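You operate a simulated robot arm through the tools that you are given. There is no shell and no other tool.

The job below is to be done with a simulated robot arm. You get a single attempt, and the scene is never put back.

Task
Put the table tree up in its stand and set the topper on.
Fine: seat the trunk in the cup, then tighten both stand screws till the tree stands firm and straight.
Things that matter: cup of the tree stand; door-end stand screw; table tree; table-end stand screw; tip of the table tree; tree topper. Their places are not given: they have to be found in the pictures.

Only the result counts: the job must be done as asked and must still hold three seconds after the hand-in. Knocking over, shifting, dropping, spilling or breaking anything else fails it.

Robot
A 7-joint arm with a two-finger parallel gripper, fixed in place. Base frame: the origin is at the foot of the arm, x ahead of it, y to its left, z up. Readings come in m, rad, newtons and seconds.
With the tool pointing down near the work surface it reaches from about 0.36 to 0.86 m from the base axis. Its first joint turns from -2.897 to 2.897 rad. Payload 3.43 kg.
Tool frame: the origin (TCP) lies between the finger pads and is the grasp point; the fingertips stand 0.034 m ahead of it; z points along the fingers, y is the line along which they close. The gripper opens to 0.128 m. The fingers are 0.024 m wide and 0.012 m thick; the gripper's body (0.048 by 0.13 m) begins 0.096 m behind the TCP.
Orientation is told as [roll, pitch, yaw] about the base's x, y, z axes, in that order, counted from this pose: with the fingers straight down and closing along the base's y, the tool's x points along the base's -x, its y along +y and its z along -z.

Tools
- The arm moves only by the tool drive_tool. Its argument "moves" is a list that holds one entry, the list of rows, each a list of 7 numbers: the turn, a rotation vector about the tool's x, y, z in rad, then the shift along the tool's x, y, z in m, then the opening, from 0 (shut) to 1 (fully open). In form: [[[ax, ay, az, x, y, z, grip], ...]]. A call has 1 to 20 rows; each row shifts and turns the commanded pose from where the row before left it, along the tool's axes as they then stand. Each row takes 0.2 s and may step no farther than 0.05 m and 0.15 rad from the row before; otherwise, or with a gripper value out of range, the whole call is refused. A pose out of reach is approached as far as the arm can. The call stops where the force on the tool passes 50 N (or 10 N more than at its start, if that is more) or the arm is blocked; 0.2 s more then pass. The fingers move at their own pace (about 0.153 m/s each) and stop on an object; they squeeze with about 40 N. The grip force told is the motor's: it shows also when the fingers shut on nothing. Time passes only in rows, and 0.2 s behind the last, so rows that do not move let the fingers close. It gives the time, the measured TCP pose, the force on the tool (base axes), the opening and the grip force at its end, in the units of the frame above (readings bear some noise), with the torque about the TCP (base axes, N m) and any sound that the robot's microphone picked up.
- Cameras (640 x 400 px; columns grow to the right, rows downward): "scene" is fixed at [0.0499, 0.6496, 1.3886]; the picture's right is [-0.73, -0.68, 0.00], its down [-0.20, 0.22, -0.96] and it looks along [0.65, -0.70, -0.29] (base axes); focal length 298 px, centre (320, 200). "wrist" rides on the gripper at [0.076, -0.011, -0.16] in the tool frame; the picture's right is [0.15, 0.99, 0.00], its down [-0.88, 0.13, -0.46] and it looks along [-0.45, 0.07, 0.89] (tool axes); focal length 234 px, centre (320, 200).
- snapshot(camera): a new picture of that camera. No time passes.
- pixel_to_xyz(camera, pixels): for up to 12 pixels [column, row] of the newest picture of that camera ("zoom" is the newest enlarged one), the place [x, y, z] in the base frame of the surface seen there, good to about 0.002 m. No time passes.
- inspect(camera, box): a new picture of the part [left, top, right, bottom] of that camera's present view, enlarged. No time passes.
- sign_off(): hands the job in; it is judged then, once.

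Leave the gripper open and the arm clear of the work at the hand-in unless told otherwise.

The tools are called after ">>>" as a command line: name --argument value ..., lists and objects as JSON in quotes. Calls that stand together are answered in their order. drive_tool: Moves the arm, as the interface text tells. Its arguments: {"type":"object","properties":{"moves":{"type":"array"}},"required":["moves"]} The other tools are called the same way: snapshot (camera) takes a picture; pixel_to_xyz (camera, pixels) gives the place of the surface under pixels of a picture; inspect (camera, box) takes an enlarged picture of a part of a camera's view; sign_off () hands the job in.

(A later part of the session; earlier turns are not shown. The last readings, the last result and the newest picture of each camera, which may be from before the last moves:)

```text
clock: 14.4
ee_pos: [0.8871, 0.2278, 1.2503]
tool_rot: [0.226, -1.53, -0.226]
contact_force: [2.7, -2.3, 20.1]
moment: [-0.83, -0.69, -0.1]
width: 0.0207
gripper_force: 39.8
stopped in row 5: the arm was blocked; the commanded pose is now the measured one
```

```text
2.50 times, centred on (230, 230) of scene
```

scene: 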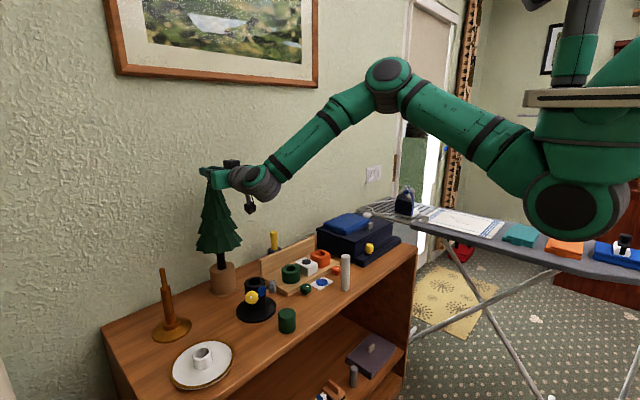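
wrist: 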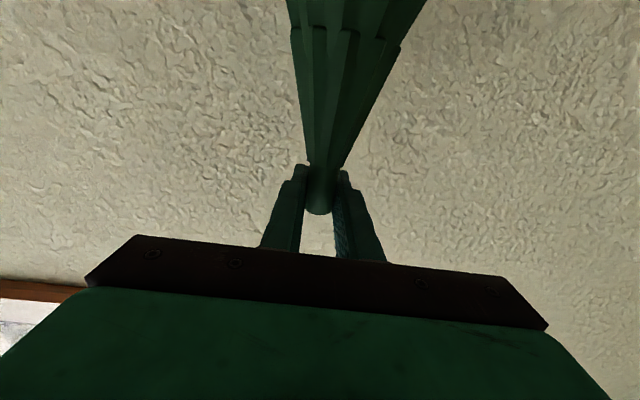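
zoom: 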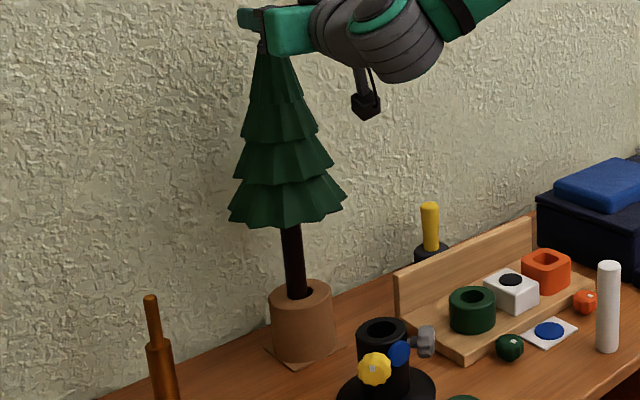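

The arm reported a block with 20 N upward on the tool; the tool has pitched by 0.04 rad. I'll zoom at the trunk/pot to see how far out it is.

>>> inspect --camera "scene" --box '[195, 235, 255, 305]'

>>> pixel_to_xyz --camera "zoom" --pixels '[[320, 100], [322, 160], [325, 190], [330, 202], [290, 60], [340, 60], [280, 200], [375, 195], [320, 225], [330, 180]]'

```text
5.71 times, centred on (225, 270) of scene
```

zoom: 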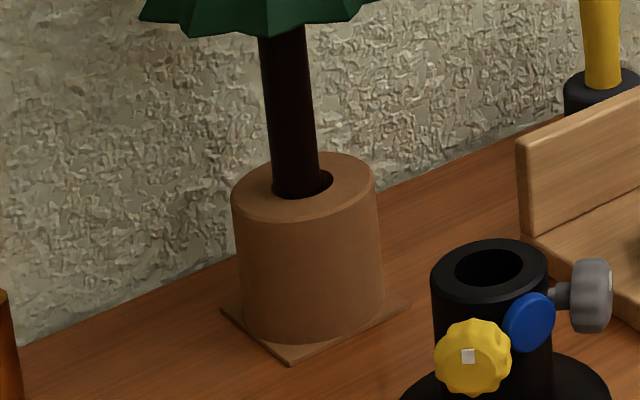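

```text
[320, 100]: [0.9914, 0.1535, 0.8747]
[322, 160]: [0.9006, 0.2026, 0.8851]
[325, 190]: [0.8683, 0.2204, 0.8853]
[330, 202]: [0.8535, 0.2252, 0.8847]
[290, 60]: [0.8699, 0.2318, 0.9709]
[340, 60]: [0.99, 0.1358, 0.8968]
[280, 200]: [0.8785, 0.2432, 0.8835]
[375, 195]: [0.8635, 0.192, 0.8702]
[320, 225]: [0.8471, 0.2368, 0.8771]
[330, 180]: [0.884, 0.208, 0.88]
```

The trunk bottom seems about at the rim level, leaning to the left side of the hole. I'll read the state with one idle row.

>>> drive_tool --moves '[[[0, 0, 0, 0, 0, 0, 0]]]'

```text
clock: 14.8
ee_pos: [0.8854, 0.2275, 1.2502]
tool_rot: [0.217, -1.528, -0.213]
contact_force: [0.9, -1.4, 25.6]
moment: [-0.84, -0.22, -0.12]
width: 0.0208
gripper_force: 40.0
```

A steady 25 N. I'll try a tiny 4 mm rise combined with a small pitch-up correction and watch the force.

>>> drive_tool --moves '[[[0, 0, 0, -0.004, 0, 0, 0], [0, 0, 0, 0, 0, 0, 0]]]'

>>> inspect --camera "scene" --box '[195, 235, 255, 305]'

```text
clock: 15.4
ee_pos: [0.887, 0.2269, 1.2525]
tool_rot: [0.124, -1.523, -0.12]
contact_force: [-1.1, -0.9, -3.2]
moment: [-0.67, 0.01, -0.17]
width: 0.0207
gripper_force: 40.0
```

```text
5.71 times, centred on (225, 270) of scene
```

zoom: 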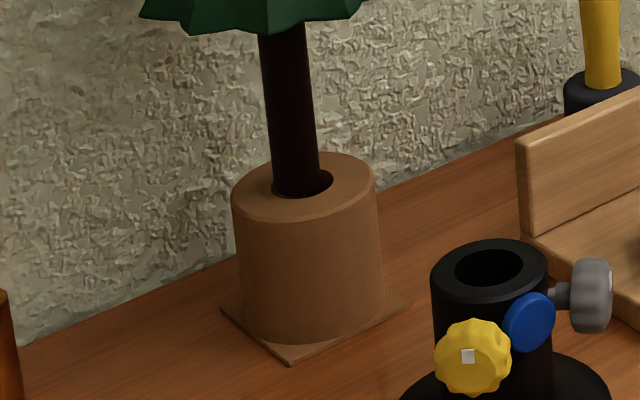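

The force is back to −3 N (just the tree's weight), so the trunk end has come up past the rim edge. To understand the arm's limits I'll look at the arm itself.

>>> inspect --camera "scene" --box '[340, 0, 640, 260]'

>>> inspect --camera "scene" --box '[180, 90, 420, 260]'

>>> pixel_to_xyz --camera "scene" --pixels '[[560, 205], [390, 85], [460, 120], [590, 97], [575, 50], [600, 140], [265, 175], [330, 110], [300, 140], [560, 150]]'

```text
1.54 times, centred on (490, 130) of scene
```

zoom: 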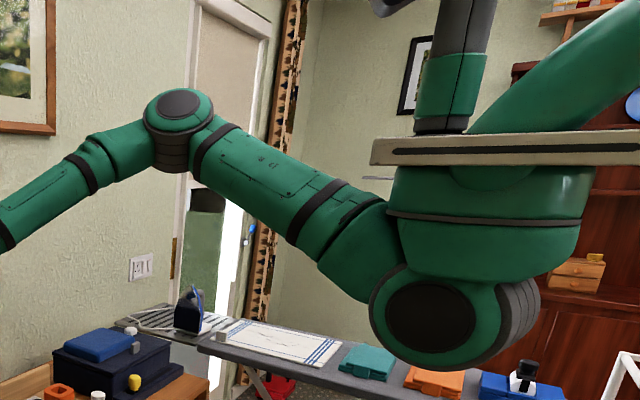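

```text
2.35 times, centred on (300, 175) of scene
```

zoom: 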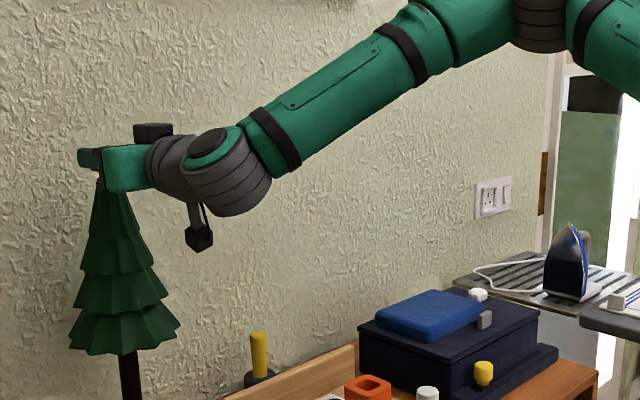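

```text
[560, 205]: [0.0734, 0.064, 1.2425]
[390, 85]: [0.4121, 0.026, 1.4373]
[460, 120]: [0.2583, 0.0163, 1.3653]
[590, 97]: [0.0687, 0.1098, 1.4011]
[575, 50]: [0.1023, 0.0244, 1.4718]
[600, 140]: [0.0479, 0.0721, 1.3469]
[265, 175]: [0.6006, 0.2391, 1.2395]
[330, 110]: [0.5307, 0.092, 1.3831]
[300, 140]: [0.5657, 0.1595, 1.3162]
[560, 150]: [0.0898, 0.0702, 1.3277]
```

The trunk end is right at the rim. I'll raise another ~0.03 m commanded, then reassess.

>>> drive_tool --moves '[[[0, 0, 0, -0.01, 0, 0, 0], [0, 0, 0, -0.01, 0, 0, 0], [0, 0, 0, -0.01, 0, 0, 0], [0, 0, 0, 0, 0, 0, 0]]]'

>>> inspect --camera "scene" --box '[180, 150, 280, 310]'

```text
clock: 16.4
ee_pos: [0.8879, 0.2258, 1.2782]
tool_rot: [0.19, -1.517, -0.187]
contact_force: [-0.5, -1.3, -2.8]
moment: [-0.62, 0.05, -0.14]
width: 0.0209
gripper_force: 40.2
```

```text
2.50 times, centred on (230, 230) of scene
```

zoom: 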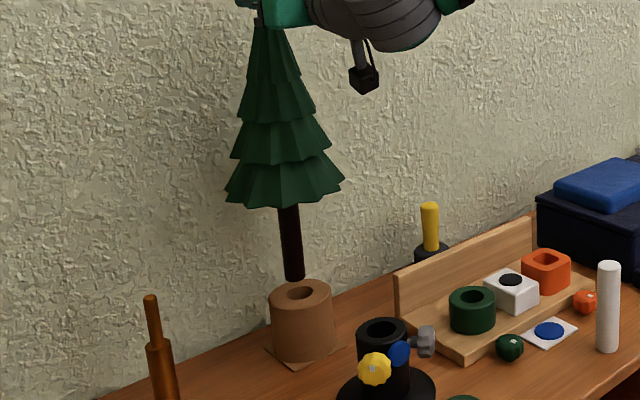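

The trunk is clear of the pot. Now I draw the tree back toward the stand (−x), raising slightly and correcting pitch, first ~0.11 m.

>>> drive_tool --moves '[[[0, -0.01, 0, -0.005, 0, -0.02, 0], [0, -0.01, 0, -0.005, -0.001, -0.03, 0], [0, -0.01, 0, -0.005, -0.001, -0.03, 0], [0, -0.01, 0, -0.005, -0.001, -0.03, 0], [0, -0.01, 0, 0, 0, 0, 0]]]'

>>> snapshot --camera "scene"

```text
clock: 17.6
ee_pos: [0.7791, 0.2251, 1.2907]
tool_rot: [0.686, -1.548, -0.683]
contact_force: [0.8, -0.2, -3.6]
moment: [0.15, -0.01, 0.03]
width: 0.0209
gripper_force: 40.3
```

```text
taken
```

scene: 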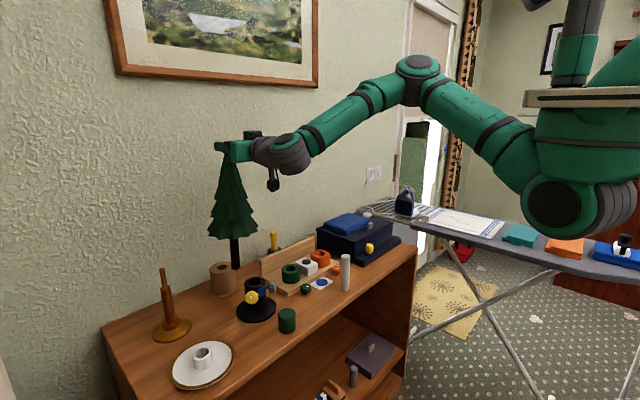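

Continue 0.066 m back and 0.010 m in −y, and correct the remaining pitch.

>>> drive_tool --moves '[[[0, -0.008, 0, 0, -0.004, -0.022, 0], [0, -0.008, 0, 0, -0.003, -0.022, 0], [0, -0.007, 0, 0, -0.003, -0.022, 0], [0, 0, 0, 0, 0, 0, 0], [0, 0, 0, 0, 0, 0, 0]]]'

>>> inspect --camera "scene" --box '[190, 130, 310, 330]'

>>> inspect --camera "scene" --box '[215, 235, 295, 315]'

>>> pixel_to_xyz --camera "zoom" --pixels '[[320, 100], [320, 150], [320, 200]]'

```text
clock: 18.8
ee_pos: [0.7134, 0.2129, 1.2896]
tool_rot: [1.626, -1.549, -1.621]
contact_force: [0.6, 0.1, -2.6]
moment: [0.06, 0.01, 0.05]
width: 0.021
gripper_force: 40.8
```

```text
2.00 times, centred on (250, 230) of scene
```

zoom: 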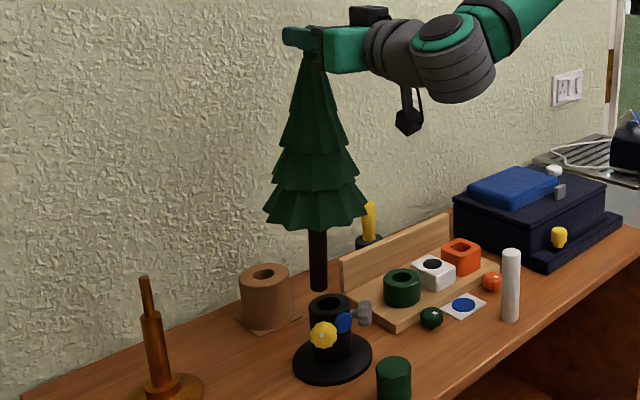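

```text
5.00 times, centred on (255, 275) of scene
```

zoom: 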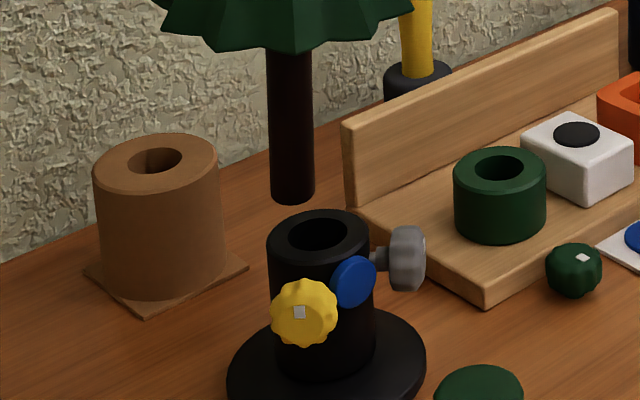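

```text
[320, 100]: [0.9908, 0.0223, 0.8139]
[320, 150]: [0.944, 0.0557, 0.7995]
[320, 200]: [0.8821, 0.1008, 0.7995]
```

The trunk hangs above and a bit behind/left of the cup. I'll measure the trunk's edges.

>>> pixel_to_xyz --camera "zoom" --pixels '[[292, 190], [292, 200], [273, 185], [312, 185], [290, 120], [270, 120], [311, 120], [289, 65], [269, 65], [310, 65], [268, 235], [369, 235]]'

>>> pixel_to_xyz --camera "zoom" --pixels '[[319, 212], [319, 265], [292, 234], [346, 234], [319, 253], [300, 250], [340, 250], [319, 217], [304, 298], [275, 310], [335, 310], [318, 257]]'

```text
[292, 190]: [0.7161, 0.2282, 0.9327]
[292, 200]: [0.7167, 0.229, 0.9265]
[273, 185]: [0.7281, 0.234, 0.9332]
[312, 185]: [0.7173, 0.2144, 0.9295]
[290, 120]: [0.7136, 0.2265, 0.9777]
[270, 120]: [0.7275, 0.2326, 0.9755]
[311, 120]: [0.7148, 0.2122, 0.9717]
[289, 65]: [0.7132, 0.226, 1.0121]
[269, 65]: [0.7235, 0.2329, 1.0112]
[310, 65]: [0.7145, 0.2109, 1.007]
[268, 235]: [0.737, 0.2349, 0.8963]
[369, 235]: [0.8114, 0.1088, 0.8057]
```

```text
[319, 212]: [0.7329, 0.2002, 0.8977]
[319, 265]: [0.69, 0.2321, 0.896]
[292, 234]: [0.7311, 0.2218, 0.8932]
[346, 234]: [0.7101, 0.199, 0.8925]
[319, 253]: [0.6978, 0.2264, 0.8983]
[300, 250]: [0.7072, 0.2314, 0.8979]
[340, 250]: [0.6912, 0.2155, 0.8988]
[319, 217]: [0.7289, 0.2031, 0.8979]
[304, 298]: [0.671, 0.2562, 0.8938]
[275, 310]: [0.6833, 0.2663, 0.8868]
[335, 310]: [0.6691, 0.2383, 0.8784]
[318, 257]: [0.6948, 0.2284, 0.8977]
```

Trunk: radius ≈ 12 mm, bottom centre ≈ (0.7245, 0.223, 0.925), tip at (0.713, 0.213): it leans about 0.03 rad in both directions. Cup centre ≈ (0.713, 0.215), hole radius ≈ 18 mm. I'll straighten it with small tool rotations (+0.06 pitch command, −0.028 roll) and shift y by +0.002.

>>> drive_tool --moves '[[[0, 0.03, -0.014, 0, 0.001, 0, 0], [0, 0.03, -0.014, 0, 0.001, 0, 0], [0, 0, 0, 0, 0, 0, 0], [0, 0, 0, 0, 0, 0, 0]]]'

>>> inspect --camera "scene" --box '[215, 235, 295, 315]'

>>> pixel_to_xyz --camera "zoom" --pixels '[[292, 190], [292, 180], [290, 120], [289, 65], [319, 100]]'

```text
clock: 19.8
ee_pos: [0.7134, 0.2158, 1.2891]
tool_rot: [-0.077, -1.513, 0.078]
contact_force: [0.1, -0.2, -2.9]
moment: [-0.11, -0.04, 0.0]
width: 0.0209
gripper_force: 39.7
```

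```text
5.00 times, centred on (255, 275) of scene
```

zoom: 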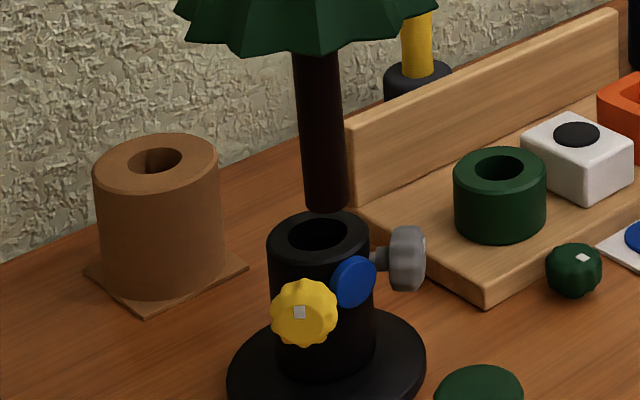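

```text
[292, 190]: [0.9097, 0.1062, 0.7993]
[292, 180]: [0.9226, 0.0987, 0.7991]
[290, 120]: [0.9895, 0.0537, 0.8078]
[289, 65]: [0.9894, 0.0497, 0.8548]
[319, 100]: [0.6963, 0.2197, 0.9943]
```

>>> pixel_to_xyz --camera "zoom" --pixels '[[327, 200], [325, 180], [307, 190], [347, 190], [321, 120], [298, 120], [342, 120], [316, 70], [294, 70], [338, 70]]'

```text
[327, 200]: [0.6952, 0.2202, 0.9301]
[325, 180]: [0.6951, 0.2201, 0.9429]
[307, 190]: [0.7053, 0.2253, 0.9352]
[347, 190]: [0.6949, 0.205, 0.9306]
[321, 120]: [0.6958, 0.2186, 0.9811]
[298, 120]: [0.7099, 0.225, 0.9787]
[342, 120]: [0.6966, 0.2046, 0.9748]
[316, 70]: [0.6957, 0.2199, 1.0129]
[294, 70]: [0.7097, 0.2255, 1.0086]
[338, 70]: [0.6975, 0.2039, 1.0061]
```

Now slightly over-corrected in x (bottom x ≈ 0.703). Pitch back −0.024.

>>> drive_tool --moves '[[[0, -0.024, 0, 0, -0.001, 0, 0], [0, 0, 0, 0, 0, 0, 0], [0, 0, 0, 0, 0, 0, 0]]]'

>>> inspect --camera "scene" --box '[215, 235, 295, 315]'

>>> pixel_to_xyz --camera "zoom" --pixels '[[315, 200], [315, 180], [300, 190], [330, 190], [310, 120], [300, 70], [305, 70], [310, 70]]'

```text
clock: 20.6
ee_pos: [0.7137, 0.2131, 1.2936]
tool_rot: [-0.153, -1.539, 0.156]
contact_force: [-0.8, -0.3, -2.8]
moment: [0.1, 0.02, 0.01]
width: 0.0207
gripper_force: 39.5
```

```text
5.00 times, centred on (255, 275) of scene
```

zoom: 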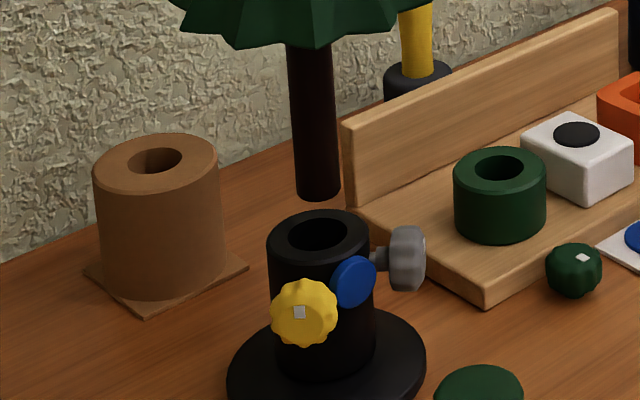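

```text
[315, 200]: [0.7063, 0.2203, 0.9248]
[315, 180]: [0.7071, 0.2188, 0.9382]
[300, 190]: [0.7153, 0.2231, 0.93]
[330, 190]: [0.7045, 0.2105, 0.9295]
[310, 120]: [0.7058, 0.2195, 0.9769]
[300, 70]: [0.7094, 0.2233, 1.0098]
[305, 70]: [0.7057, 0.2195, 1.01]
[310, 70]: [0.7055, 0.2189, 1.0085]
```

Now nearly vertical: trunk bottom centre ≈ (0.716, 0.2128, 0.922), cup (0.713, 0.215). Shift −0.003 x, +0.002 y and lower 0.02, then check.

>>> drive_tool --moves '[[[0, 0, 0, 0, 0.002, -0.003, 0], [0, 0, 0, 0.007, 0, 0, 0], [0, 0, 0, 0.007, 0, 0, 0], [0, 0, 0, 0.006, 0, 0, 0], [0, 0, 0, 0, 0, 0, 0]]]'

>>> inspect --camera "scene" --box '[215, 235, 295, 315]'

>>> pixel_to_xyz --camera "zoom" --pixels '[[317, 210], [319, 180], [319, 200], [310, 120], [305, 70]]'

```text
clock: 21.8
ee_pos: [0.7093, 0.2157, 1.2804]
tool_rot: [-0.811, -1.549, 0.813]
contact_force: [1.2, 0.4, -3.9]
moment: [0.12, 0.03, 0.03]
width: 0.0209
gripper_force: 40.2
```

```text
5.00 times, centred on (255, 275) of scene
```

zoom: 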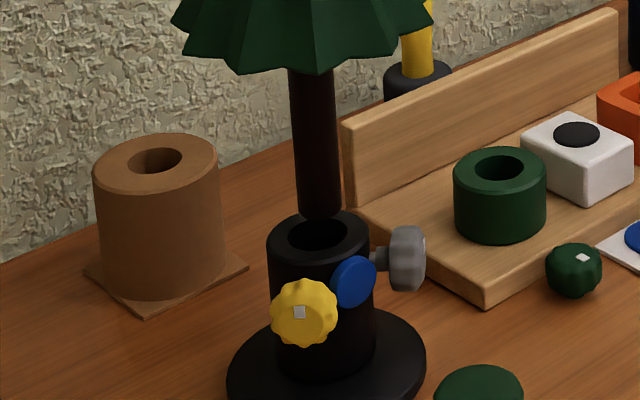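

```text
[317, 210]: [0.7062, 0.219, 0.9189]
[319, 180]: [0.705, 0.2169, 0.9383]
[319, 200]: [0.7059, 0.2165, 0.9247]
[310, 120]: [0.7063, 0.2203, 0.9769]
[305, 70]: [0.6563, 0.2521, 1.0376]
```

Bottom centre ≈ (0.716, 0.211, 0.912). Small correction (pitch +0.02, y +0.003) and lower 0.012 more to just at the rim.

>>> drive_tool --moves '[[[0, 0.02, 0, 0, 0.003, 0, 0], [0, 0, 0, 0.006, 0, 0, 0], [0, 0, 0, 0, 0, 0, 0]]]'

>>> inspect --camera "scene" --box '[225, 245, 285, 305]'

>>> pixel_to_xyz --camera "zoom" --pixels '[[320, 160], [325, 160], [330, 160], [322, 130], [327, 130], [315, 60], [320, 60], [325, 60], [330, 175]]'

```text
clock: 22.6
ee_pos: [0.709, 0.2184, 1.277]
tool_rot: [-0.481, -1.532, 0.482]
contact_force: [0.2, 0.3, -3.4]
moment: [0.15, 0.02, 0.03]
width: 0.021
gripper_force: 39.8
```

```text
6.67 times, centred on (255, 275) of scene
```

zoom: 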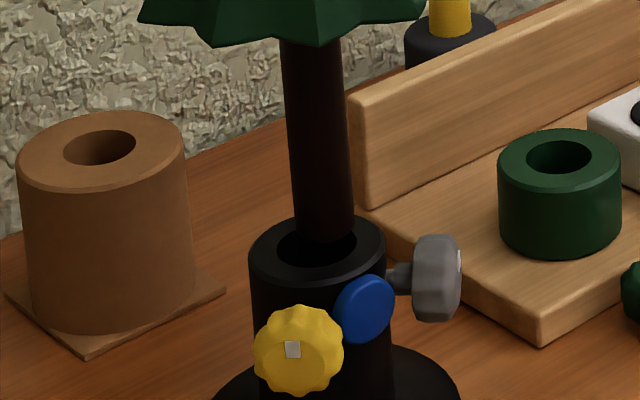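

```text
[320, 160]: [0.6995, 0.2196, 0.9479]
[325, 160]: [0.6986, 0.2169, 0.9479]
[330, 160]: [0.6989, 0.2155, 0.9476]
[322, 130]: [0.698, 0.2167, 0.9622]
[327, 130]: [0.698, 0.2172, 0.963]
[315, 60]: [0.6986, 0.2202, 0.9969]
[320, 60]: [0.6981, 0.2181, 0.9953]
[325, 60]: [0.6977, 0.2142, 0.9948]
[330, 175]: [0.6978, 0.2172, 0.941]
```

Trunk end centre ≈ (0.7096, 0.2132): shift +0.003 x, +0.002 y and lower 0.02 into the hole.

>>> drive_tool --moves '[[[0, 0, 0, 0, 0.002, 0.003, 0], [0, 0, 0, 0.007, 0, 0, 0], [0, 0, 0, 0.007, 0, 0, 0], [0, 0, 0, 0.006, 0, 0, 0], [0, 0, 0, 0, 0, 0, 0]]]'

>>> inspect --camera "scene" --box '[225, 245, 285, 305]'

```text
clock: 23.8
ee_pos: [0.711, 0.221, 1.2632]
tool_rot: [-0.899, -1.541, 0.9]
contact_force: [-0.3, -0.2, -3.3]
moment: [0.14, 0.01, 0.03]
width: 0.021
gripper_force: 40.4
```

```text
6.67 times, centred on (255, 275) of scene
```

zoom: 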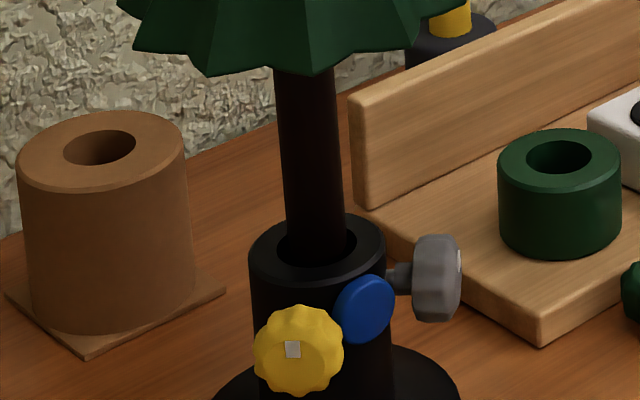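

The trunk is at/in the hole. Lower another 0.024 and watch forces.

>>> drive_tool --moves '[[[0, 0, 0, 0.008, 0, 0, 0], [0, 0, 0, 0.008, 0, 0, 0], [0, 0, 0, 0.008, 0, 0, 0], [0, 0, 0, 0, 0, 0, 0]]]'

>>> inspect --camera "scene" --box '[215, 225, 295, 315]'

```text
clock: 24.8
ee_pos: [0.7106, 0.2211, 1.2387]
tool_rot: [-0.853, -1.541, 0.854]
contact_force: [0.0, -0.5, -1.9]
moment: [-0.11, 0.02, -0.02]
width: 0.0211
gripper_force: 40.2
```

```text
4.44 times, centred on (255, 270) of scene
```

zoom: 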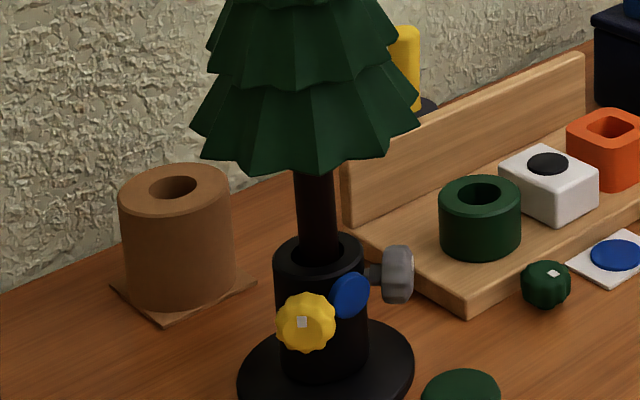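

The trunk is inside the cup. Continue down 0.03 while shifting the tip −0.005 in y to keep it upright.

>>> drive_tool --moves '[[[0, 0, 0, 0.008, -0.002, 0, 0], [0, 0, 0, 0.008, -0.002, 0, 0], [0, 0, 0, 0.008, -0.001, 0, 0], [0, 0, 0, 0.006, 0, 0, 0], [0, 0, 0, 0, 0, 0, 0]]]'

>>> inspect --camera "scene" --box '[190, 150, 310, 330]'

```text
clock: 26.0
ee_pos: [0.7098, 0.2141, 1.2086]
tool_rot: [-0.863, -1.54, 0.863]
contact_force: [-0.1, 1.3, -2.8]
moment: [0.73, 0.11, 0.03]
width: 0.0212
gripper_force: 40.2
```

```text
2.22 times, centred on (250, 240) of scene
```

zoom: 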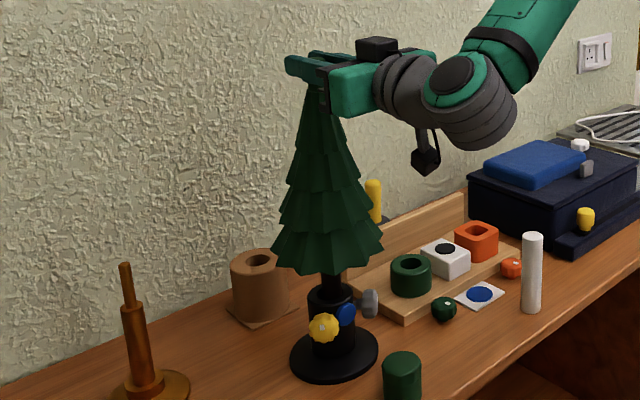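

A side-load moment (0.73 N·m about x) shows the trunk pressing on the hole's −y side; I'll roll the tool +0.016 about its z and shift +0.002 y, then continue down.

>>> drive_tool --moves '[[[0, 0, 0.016, 0, 0.002, 0, 0], [0, 0, 0, 0, 0, 0, 0]]]'

```text
clock: 26.6
ee_pos: [0.7104, 0.2163, 1.209]
tool_rot: [-0.332, -1.549, 0.333]
contact_force: [0.8, -0.8, -2.5]
moment: [-0.09, 0.03, -0.02]
width: 0.0209
gripper_force: 40.3
```

Moment is back to about zero. Lower further 0.03.

>>> drive_tool --moves '[[[0, 0, 0, 0.007, 0, 0, 0], [0, 0, 0, 0.007, 0, 0, 0], [0, 0, 0, 0.006, 0, 0, 0], [0, 0, 0, 0.005, 0, 0, 0], [0, 0, 0, 0, 0, 0, 0]]]'

>>> inspect --camera "scene" --box '[215, 225, 295, 335]'

```text
clock: 27.8
ee_pos: [0.7082, 0.2168, 1.1797]
tool_rot: [-0.021, -1.547, 0.023]
contact_force: [1.7, -2.9, 30.5]
moment: [-0.96, -0.16, -0.05]
width: 0.0214
gripper_force: 40.0
```

```text
3.64 times, centred on (255, 280) of scene
```

zoom: 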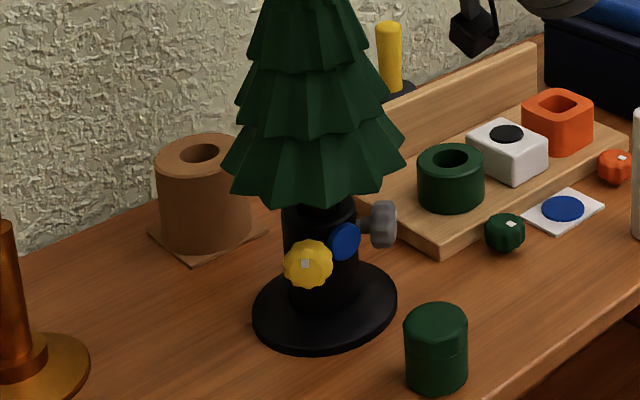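

Contact with the cup floor: +30 N at TCP z 1.1797. I'll ease up a little to unload.

>>> drive_tool --moves '[[[0, 0, 0, -0.003, 0, 0, 0], [0, 0, 0, 0, 0, 0, 0]]]'

>>> snapshot --camera "scene"

>>> snapshot --camera "wrist"

```text
clock: 28.4
ee_pos: [0.7077, 0.2176, 1.1789]
tool_rot: [-0.161, -1.538, 0.163]
contact_force: [1.1, -1.1, 15.6]
moment: [-0.82, -0.47, -0.08]
width: 0.0208
gripper_force: 39.9
```

```text
taken
```

scene: 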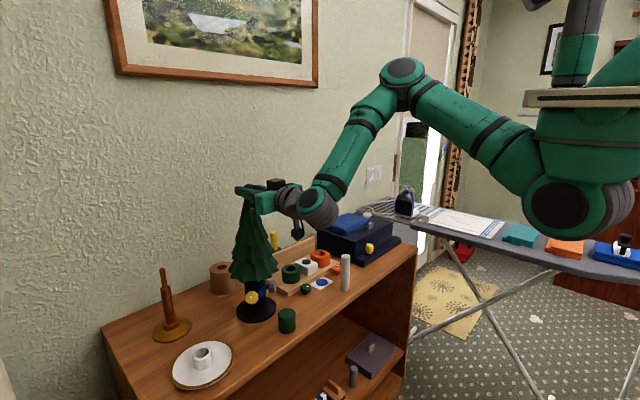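

```text
taken
```

wrist: 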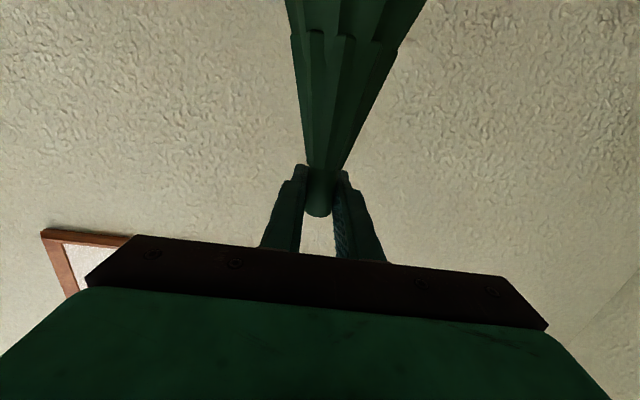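

>>> inspect --camera "scene" --box '[225, 180, 285, 240]'

>>> inspect --camera "scene" --box '[230, 265, 290, 325]'

>>> pixel_to_xyz --camera "zoom" --pixels '[[260, 70], [265, 85], [270, 95], [285, 90], [300, 85], [240, 90], [232, 65], [320, 60], [215, 205], [225, 188], [410, 100], [295, 150]]'

```text
6.67 times, centred on (255, 210) of scene
```

zoom: 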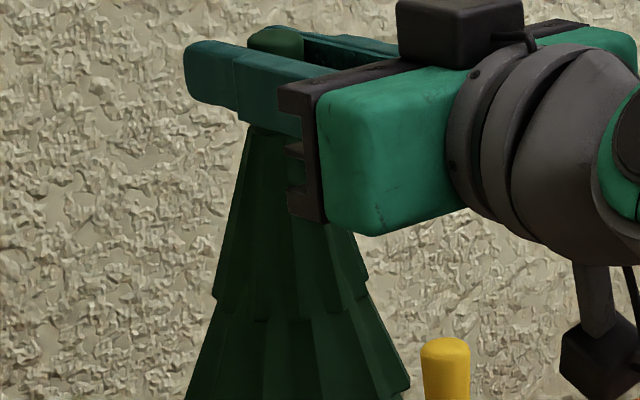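

```text
6.67 times, centred on (260, 295) of scene
```

zoom: 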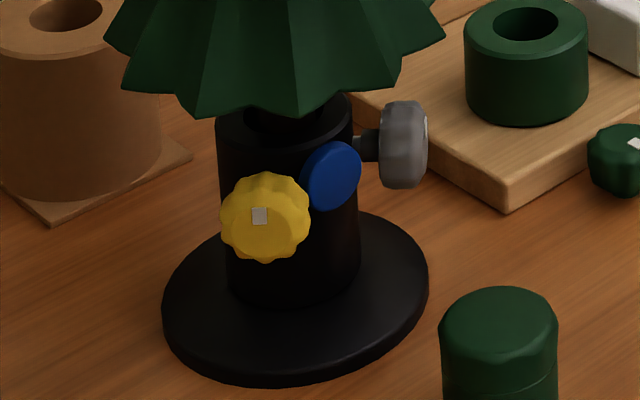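

```text
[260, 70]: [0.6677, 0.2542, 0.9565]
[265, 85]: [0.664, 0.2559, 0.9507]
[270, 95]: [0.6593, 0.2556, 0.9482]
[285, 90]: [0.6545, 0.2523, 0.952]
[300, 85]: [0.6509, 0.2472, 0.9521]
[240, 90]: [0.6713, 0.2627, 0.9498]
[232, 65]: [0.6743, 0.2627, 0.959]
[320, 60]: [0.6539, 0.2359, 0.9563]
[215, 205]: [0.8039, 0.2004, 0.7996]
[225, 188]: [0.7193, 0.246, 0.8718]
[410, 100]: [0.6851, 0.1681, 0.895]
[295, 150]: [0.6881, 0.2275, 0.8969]
```

>>> pixel_to_xyz --camera "zoom" --pixels '[[128, 84], [200, 108], [284, 112], [382, 88], [436, 36], [112, 34], [345, 98], [245, 108], [262, 122], [290, 120], [330, 105], [275, 135]]'

```text
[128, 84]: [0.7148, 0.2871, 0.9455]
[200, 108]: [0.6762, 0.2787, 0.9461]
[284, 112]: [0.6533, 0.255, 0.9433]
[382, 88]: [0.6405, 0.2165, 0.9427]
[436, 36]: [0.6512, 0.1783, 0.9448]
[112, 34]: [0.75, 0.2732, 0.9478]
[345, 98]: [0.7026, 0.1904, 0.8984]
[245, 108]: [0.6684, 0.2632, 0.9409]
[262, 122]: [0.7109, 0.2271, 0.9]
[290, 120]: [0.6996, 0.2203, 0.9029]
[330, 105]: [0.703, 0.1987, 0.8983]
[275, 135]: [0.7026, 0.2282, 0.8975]
```

The foliage's lower points lie at z 0.943–0.948 with centre ≈ (0.713, 0.215): almost level. I'll nudge the tip +0.003 x, −0.002 y, ease off 2 mm and read.

>>> drive_tool --moves '[[[0, 0, 0, -0.002, -0.002, 0.003, 0], [0, 0, 0, 0, 0, 0, 0], [0, 0, 0, 0, 0, 0, 0]]]'

```text
clock: 29.2
ee_pos: [0.7119, 0.2133, 1.1807]
tool_rot: [-0.036, -1.536, 0.035]
contact_force: [-0.1, 1.5, -3.8]
moment: [0.67, -0.03, 0.16]
width: 0.0209
gripper_force: 39.9
```

Now the weight is just on the gripper. Shift y +0.001, lower 2 mm to rest it gently on the floor, then release.

>>> drive_tool --moves '[[[0, 0, 0, 0.001, 0.001, 0, 0], [0, 0, 0, 0, 0, 0, 0]]]'

```text
clock: 29.8
ee_pos: [0.712, 0.2151, 1.1828]
tool_rot: [-0.036, -1.539, 0.036]
contact_force: [0.1, -2.0, -2.2]
moment: [-0.63, 0.08, -0.11]
width: 0.0205
gripper_force: 39.5
```

>>> drive_tool --moves '[[[0, 0, 0, 0.0015, -0.0005, 0, 0], [0, 0, 0, 0, 0, 0, 0]]]'

```text
clock: 30.4
ee_pos: [0.7121, 0.2162, 1.1805]
tool_rot: [-0.07, -1.542, 0.07]
contact_force: [-1.0, -1.6, 14.5]
moment: [-0.77, 0.35, -0.05]
width: 0.0208
gripper_force: 40.3
```

Seated with a light 14 N press. I'll open the fingers only slightly (to about 28 mm) so they act as a cage, and look at how the tree stands.

>>> drive_tool --moves '[[[0, 0, 0, 0, 0, 0, 0.22], [0, 0, 0, 0, 0, 0, 0.22], [0, 0, 0, 0, 0, 0, 0.22]]]'

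>>> inspect --camera "scene" --box '[200, 170, 310, 330]'

>>> snapshot --camera "wrist"

```text
clock: 31.2
ee_pos: [0.7115, 0.2158, 1.1784]
tool_rot: [-0.129, -1.539, 0.131]
contact_force: [0.5, -0.5, 0.8]
moment: [-0.02, 0.01, 0.02]
width: 0.0281
gripper_force: 0.2
```

```text
2.50 times, centred on (255, 250) of scene
```

zoom: 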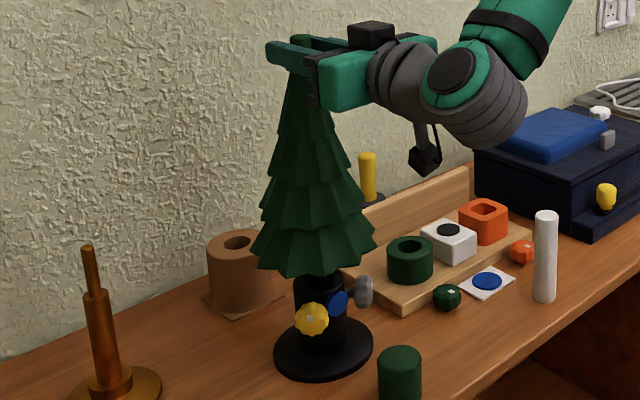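

```text
taken
```

wrist: 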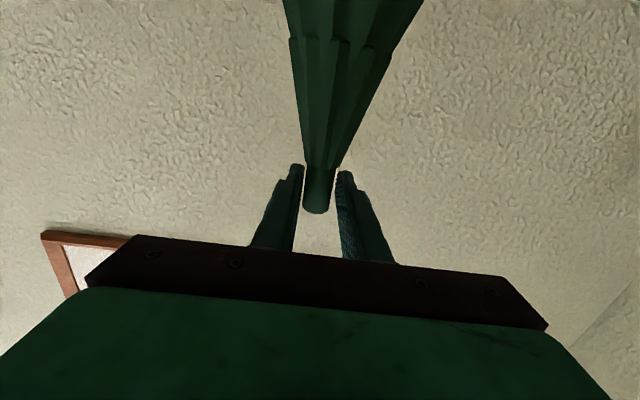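

The tree is standing within the finger cage. Let me measure the stub's position and lean.

>>> pixel_to_xyz --camera "wrist" --pixels '[[316, 205], [317, 195], [318, 185], [319, 175], [320, 160], [330, 100], [340, 50]]'

>>> inspect --camera "scene" --box '[230, 265, 290, 325]'

>>> pixel_to_xyz --camera "zoom" --pixels '[[128, 84], [200, 108], [284, 112], [382, 88], [436, 36], [112, 34], [262, 122], [290, 122], [275, 128], [300, 118]]'

```text
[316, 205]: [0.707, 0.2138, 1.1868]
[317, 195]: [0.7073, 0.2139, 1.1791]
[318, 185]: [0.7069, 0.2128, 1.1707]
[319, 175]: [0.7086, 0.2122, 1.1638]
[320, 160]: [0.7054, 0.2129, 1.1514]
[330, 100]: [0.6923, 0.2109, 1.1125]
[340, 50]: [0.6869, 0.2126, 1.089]
```

```text
6.67 times, centred on (260, 295) of scene
```

zoom: 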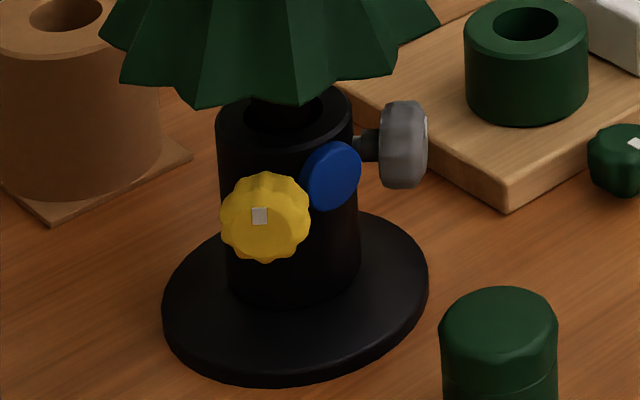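

```text
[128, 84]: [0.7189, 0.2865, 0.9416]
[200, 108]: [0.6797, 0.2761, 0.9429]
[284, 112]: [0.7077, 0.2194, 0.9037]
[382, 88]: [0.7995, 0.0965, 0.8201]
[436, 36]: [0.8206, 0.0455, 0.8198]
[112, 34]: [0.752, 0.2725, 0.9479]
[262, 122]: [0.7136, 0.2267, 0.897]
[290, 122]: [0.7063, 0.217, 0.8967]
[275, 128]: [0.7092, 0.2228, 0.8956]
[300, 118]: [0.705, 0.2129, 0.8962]
```

The tree now stands nearly vertical with its trunk near the +x side of the cup (tip (0.718, 0.2135)). I'll open fully and withdraw straight back.

>>> drive_tool --moves '[[[0, 0, 0, 0, 0, 0, 0.5], [0, 0, 0, 0, 0, 0, 0.6], [0, 0, 0, 0, 0, -0.02, 0.6], [0, 0, 0, 0, 0, -0.04, 0.6], [0, 0, 0, 0, 0, -0.04, 0.6], [0, 0, 0, 0, 0, -0.04, 0.6], [0, 0, 0, 0, 0, -0.04, 0.6]]]'

>>> snapshot --camera "scene"

>>> snapshot --camera "wrist"

```text
clock: 32.8
ee_pos: [0.5439, 0.2121, 1.1754]
tool_rot: [0.116, -1.51, -0.12]
contact_force: [0.5, 0.4, 0.1]
moment: [-0.03, -0.03, 0.0]
width: 0.077
gripper_force: 0.0
out of reach, approached as far as the arm can: row 7
```

```text
taken
```

scene: 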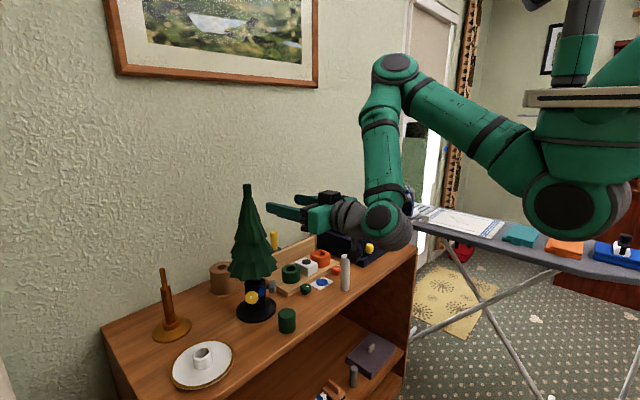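

```text
taken
```

wrist: 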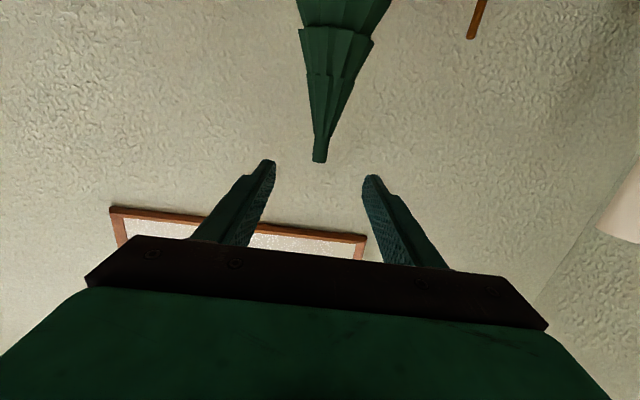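

Tree stands alone. Now the screws: I'll sample points on the yellow and grey knobs to find their centres and axes.

>>> inspect --camera "scene" --box '[245, 270, 285, 310]'

>>> pixel_to_xyz --camera "zoom" --pixels '[[240, 250], [195, 250], [285, 250], [240, 205], [240, 300], [215, 225], [270, 225], [215, 280], [265, 280], [185, 260], [296, 260], [240, 318]]'

>>> pixel_to_xyz --camera "zoom" --pixels '[[455, 110], [455, 150], [455, 190], [430, 150], [480, 150], [478, 110], [478, 190], [420, 120], [420, 190], [400, 150], [390, 150], [340, 190]]'

```text
10.00 times, centred on (265, 290) of scene
```

zoom: 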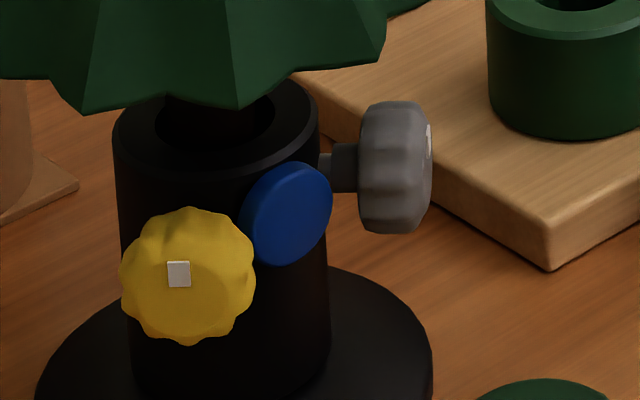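

```text
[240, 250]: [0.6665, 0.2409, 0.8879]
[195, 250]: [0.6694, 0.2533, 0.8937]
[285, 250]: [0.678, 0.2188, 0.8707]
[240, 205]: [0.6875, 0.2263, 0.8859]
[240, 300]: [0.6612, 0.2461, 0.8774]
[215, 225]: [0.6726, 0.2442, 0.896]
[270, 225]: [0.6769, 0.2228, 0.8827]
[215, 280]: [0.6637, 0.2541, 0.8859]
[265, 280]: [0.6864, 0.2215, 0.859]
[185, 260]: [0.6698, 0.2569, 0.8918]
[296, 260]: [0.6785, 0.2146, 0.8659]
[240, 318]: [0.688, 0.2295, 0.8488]
```

```text
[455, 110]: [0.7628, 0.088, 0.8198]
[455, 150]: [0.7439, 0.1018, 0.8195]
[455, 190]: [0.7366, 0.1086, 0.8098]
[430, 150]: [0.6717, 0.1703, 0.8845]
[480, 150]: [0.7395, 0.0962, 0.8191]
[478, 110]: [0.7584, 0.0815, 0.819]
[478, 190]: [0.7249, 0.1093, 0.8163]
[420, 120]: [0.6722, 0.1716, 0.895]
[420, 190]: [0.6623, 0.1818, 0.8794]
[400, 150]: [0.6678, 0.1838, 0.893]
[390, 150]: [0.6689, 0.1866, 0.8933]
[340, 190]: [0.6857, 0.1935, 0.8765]
```

>>> pixel_to_xyz --camera "zoom" --pixels '[[195, 290], [150, 275], [225, 275], [188, 235], [188, 320], [160, 250], [215, 250], [160, 300], [215, 300], [135, 275], [245, 275], [188, 335]]'

>>> pixel_to_xyz --camera "zoom" --pixels '[[395, 165], [370, 165], [424, 165], [395, 115], [395, 215], [375, 125], [375, 215], [345, 168], [335, 168], [428, 140], [415, 200], [290, 212]]'

```text
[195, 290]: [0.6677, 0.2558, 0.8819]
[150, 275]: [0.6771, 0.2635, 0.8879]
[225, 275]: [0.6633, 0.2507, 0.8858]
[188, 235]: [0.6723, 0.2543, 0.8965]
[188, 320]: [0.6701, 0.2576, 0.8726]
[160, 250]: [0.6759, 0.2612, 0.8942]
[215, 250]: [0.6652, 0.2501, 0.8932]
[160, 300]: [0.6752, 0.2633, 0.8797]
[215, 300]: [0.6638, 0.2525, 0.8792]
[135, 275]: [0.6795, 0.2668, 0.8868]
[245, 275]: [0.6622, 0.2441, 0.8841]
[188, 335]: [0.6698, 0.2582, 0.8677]
```

```text
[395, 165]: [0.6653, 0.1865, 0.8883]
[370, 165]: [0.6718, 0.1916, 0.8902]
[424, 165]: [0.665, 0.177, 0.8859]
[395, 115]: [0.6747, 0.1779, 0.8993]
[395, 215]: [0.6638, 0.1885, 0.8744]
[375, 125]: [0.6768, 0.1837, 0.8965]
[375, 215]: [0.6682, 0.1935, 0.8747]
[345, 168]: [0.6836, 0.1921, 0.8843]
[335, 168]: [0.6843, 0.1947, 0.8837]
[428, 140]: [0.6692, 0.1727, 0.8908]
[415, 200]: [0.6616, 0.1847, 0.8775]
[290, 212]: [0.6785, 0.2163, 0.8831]
```

Yellow: face centre ≈ (0.670, 0.257, 0.886), axis at 45° (pointing (−0.7, +0.7)), Ø ≈ 38 mm; grey is its mirror with face centre ≈ (0.670, 0.173). Before a horizontal approach I need to know the extents of the hand and wrist; I'll sample points on the arm in the scene view.

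>>> inspect --camera "scene" --box '[260, 170, 430, 270]'

>>> pixel_to_xyz --camera "scene" --pixels '[[385, 245], [370, 235], [400, 245], [385, 225], [350, 215], [350, 235], [320, 222], [330, 195], [380, 190], [405, 225], [270, 200], [300, 222]]'

```text
3.76 times, centred on (345, 220) of scene
```

zoom: 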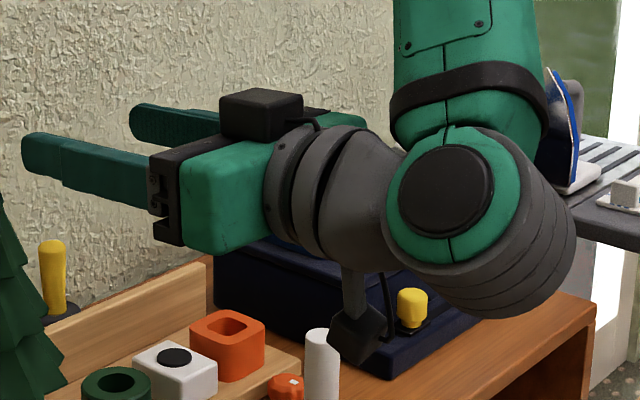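

```text
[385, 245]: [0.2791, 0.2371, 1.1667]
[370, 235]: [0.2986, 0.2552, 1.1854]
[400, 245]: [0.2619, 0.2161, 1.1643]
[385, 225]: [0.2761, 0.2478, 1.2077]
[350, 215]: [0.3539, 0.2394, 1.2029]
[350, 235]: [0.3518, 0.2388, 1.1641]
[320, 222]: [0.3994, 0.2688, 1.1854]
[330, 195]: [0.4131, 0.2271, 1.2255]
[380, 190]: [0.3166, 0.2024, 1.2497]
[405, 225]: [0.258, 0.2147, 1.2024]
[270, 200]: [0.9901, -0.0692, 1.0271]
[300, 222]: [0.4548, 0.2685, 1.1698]
```

The wrist joint sits above the tool axis, only the camera bracket (tool +x side) hangs low; so with the camera kept upward or sideways, a horizontal approach at z 0.886 is feasible. I'll measure neighbouring obstacles for both approach lines.

>>> pixel_to_xyz --camera "scene" --pixels '[[306, 286], [306, 293], [295, 295], [270, 278], [336, 270], [346, 256], [346, 290], [321, 283], [287, 312], [287, 331], [300, 335], [256, 378]]'

>>> snapshot --camera "scene"

```text
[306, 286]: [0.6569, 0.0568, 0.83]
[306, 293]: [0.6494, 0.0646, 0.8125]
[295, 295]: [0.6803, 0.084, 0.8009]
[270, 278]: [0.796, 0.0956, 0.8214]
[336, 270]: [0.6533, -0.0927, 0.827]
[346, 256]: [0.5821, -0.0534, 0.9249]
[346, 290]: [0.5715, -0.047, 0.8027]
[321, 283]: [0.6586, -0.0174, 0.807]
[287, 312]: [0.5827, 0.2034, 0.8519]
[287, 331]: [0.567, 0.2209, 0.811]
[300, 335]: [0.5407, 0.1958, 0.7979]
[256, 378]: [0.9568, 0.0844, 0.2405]
```

```text
taken
```

scene: 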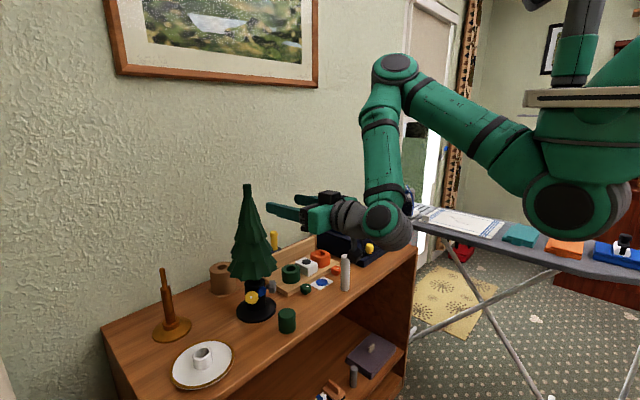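

Obstacles noted (white cylinder at (0.575,−0.052) top 0.925; canister near (0.58,0.2); plate tube at (0.645,0.415) top 0.835). Now I move to a free spot left-front of the stand, (0.52, 0.40, 1.05), then yaw the tool −45° to face the yellow screw's axis direction.

>>> drive_tool --moves '[[[0, -0.03, 0, 0.018, 0.032, -0.004, 0.6], [0, -0.03, 0, 0.021, 0.032, -0.004, 0.6], [0, 0, 0, 0.021, 0.032, -0.004, 0.6], [0, 0, 0, 0.021, 0.032, -0.004, 0.6], [0, 0, 0, 0.021, 0.032, -0.004, 0.6], [0, 0, 0, 0.021, 0.032, -0.004, 0.6], [0.131, 0, 0, 0, 0, 0, 0.6], [0.131, 0, 0, 0, 0, 0, 0.6], [0.131, 0, 0, 0, 0, 0, 0.6], [0.131, 0, 0, 0, 0, 0, 0.6], [0.131, 0, 0, 0, 0, 0, 0.6], [0.131, 0, 0, 0, 0, 0, 0.6]]]'

>>> snapshot --camera "scene"

>>> snapshot --camera "wrist"

```text
clock: 35.4
ee_pos: [0.6061, 0.4037, 1.0762]
tool_rot: [0.389, -1.521, -1.136]
contact_force: [0.5, -0.5, 0.7]
moment: [-0.01, -0.03, 0.0]
width: 0.0766
gripper_force: 0.1
out of reach, approached as far as the arm can: row 1, 2, 10, 11, 12
```

```text
taken
```

scene: 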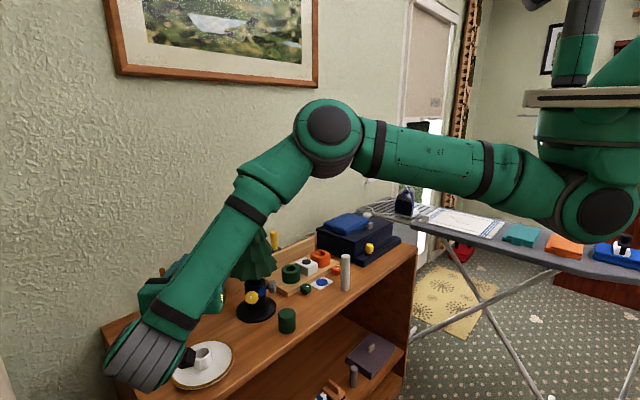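

```text
taken
```

wrist: 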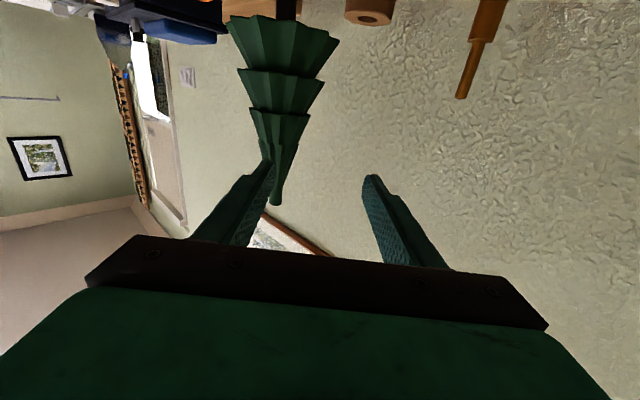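

The yaw reached −43° but the position was forced off by a joint limit. I'll test whether a different roll (camera to the left, +az) frees the arm.

>>> drive_tool --moves '[[[0, 0, 0.14, 0, 0, 0, 0.6], [0, 0, 0.14, 0, 0, 0, 0.6], [0, 0, 0.14, 0, 0, 0, 0.6], [0, 0, 0.14, 0, 0, 0, 0.6], [0, 0, 0.14, 0, 0, 0, 0.6]]]'

```text
clock: 36.6
ee_pos: [0.6307, 0.4022, 1.0756]
tool_rot: [1.539, -0.85, -2.309]
contact_force: [0.0, 0.9, 0.5]
moment: [-0.01, -0.03, 0.01]
width: 0.0766
gripper_force: 0.2
out of reach, approached as far as the arm can: row 1, 2
```

Now reachable with the roll at +0.7 rad; tool z ≈ (0.72, −0.69, −0.02). I'll keep rolling (+0.84) toward camera-left/up and watch for reach messages.

>>> drive_tool --moves '[[[0, 0, 0.14, 0, 0, 0, 0.6], [0, 0, 0.14, 0, 0, 0, 0.6], [0, 0, 0.14, 0, 0, 0, 0.6], [0, 0, 0.14, 0, 0, 0, 0.6], [0, 0, 0.14, 0, 0, 0, 0.6], [0, 0, 0.14, 0, 0, 0, 0.6]]]'

>>> snapshot --camera "wrist"

>>> snapshot --camera "scene"

```text
clock: 38.0
ee_pos: [0.629, 0.4019, 1.0766]
tool_rot: [1.549, -0.011, -2.331]
contact_force: [0.9, 0.9, -0.2]
moment: [-0.01, 0.0, -0.01]
width: 0.0766
gripper_force: 0.0
```

```text
taken
```

wrist: 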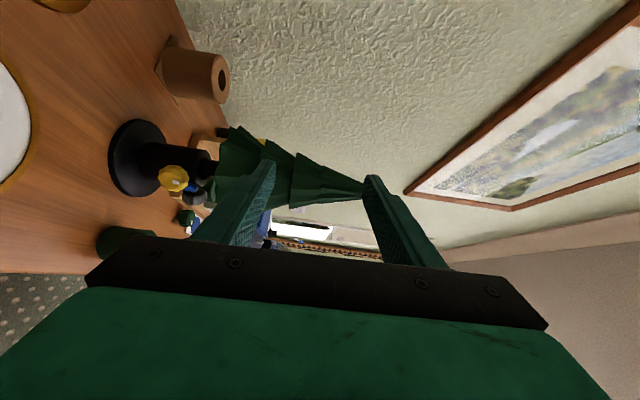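

```text
taken
```

scene: 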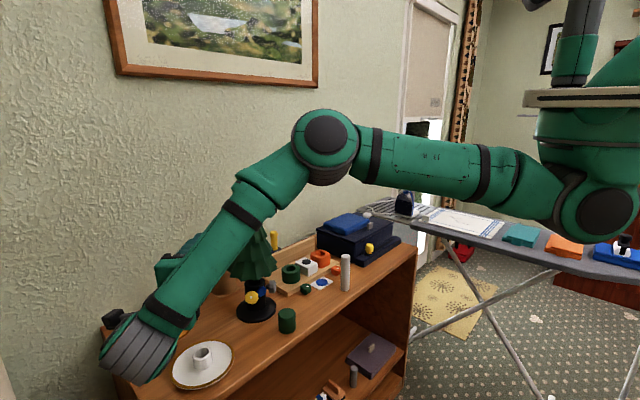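

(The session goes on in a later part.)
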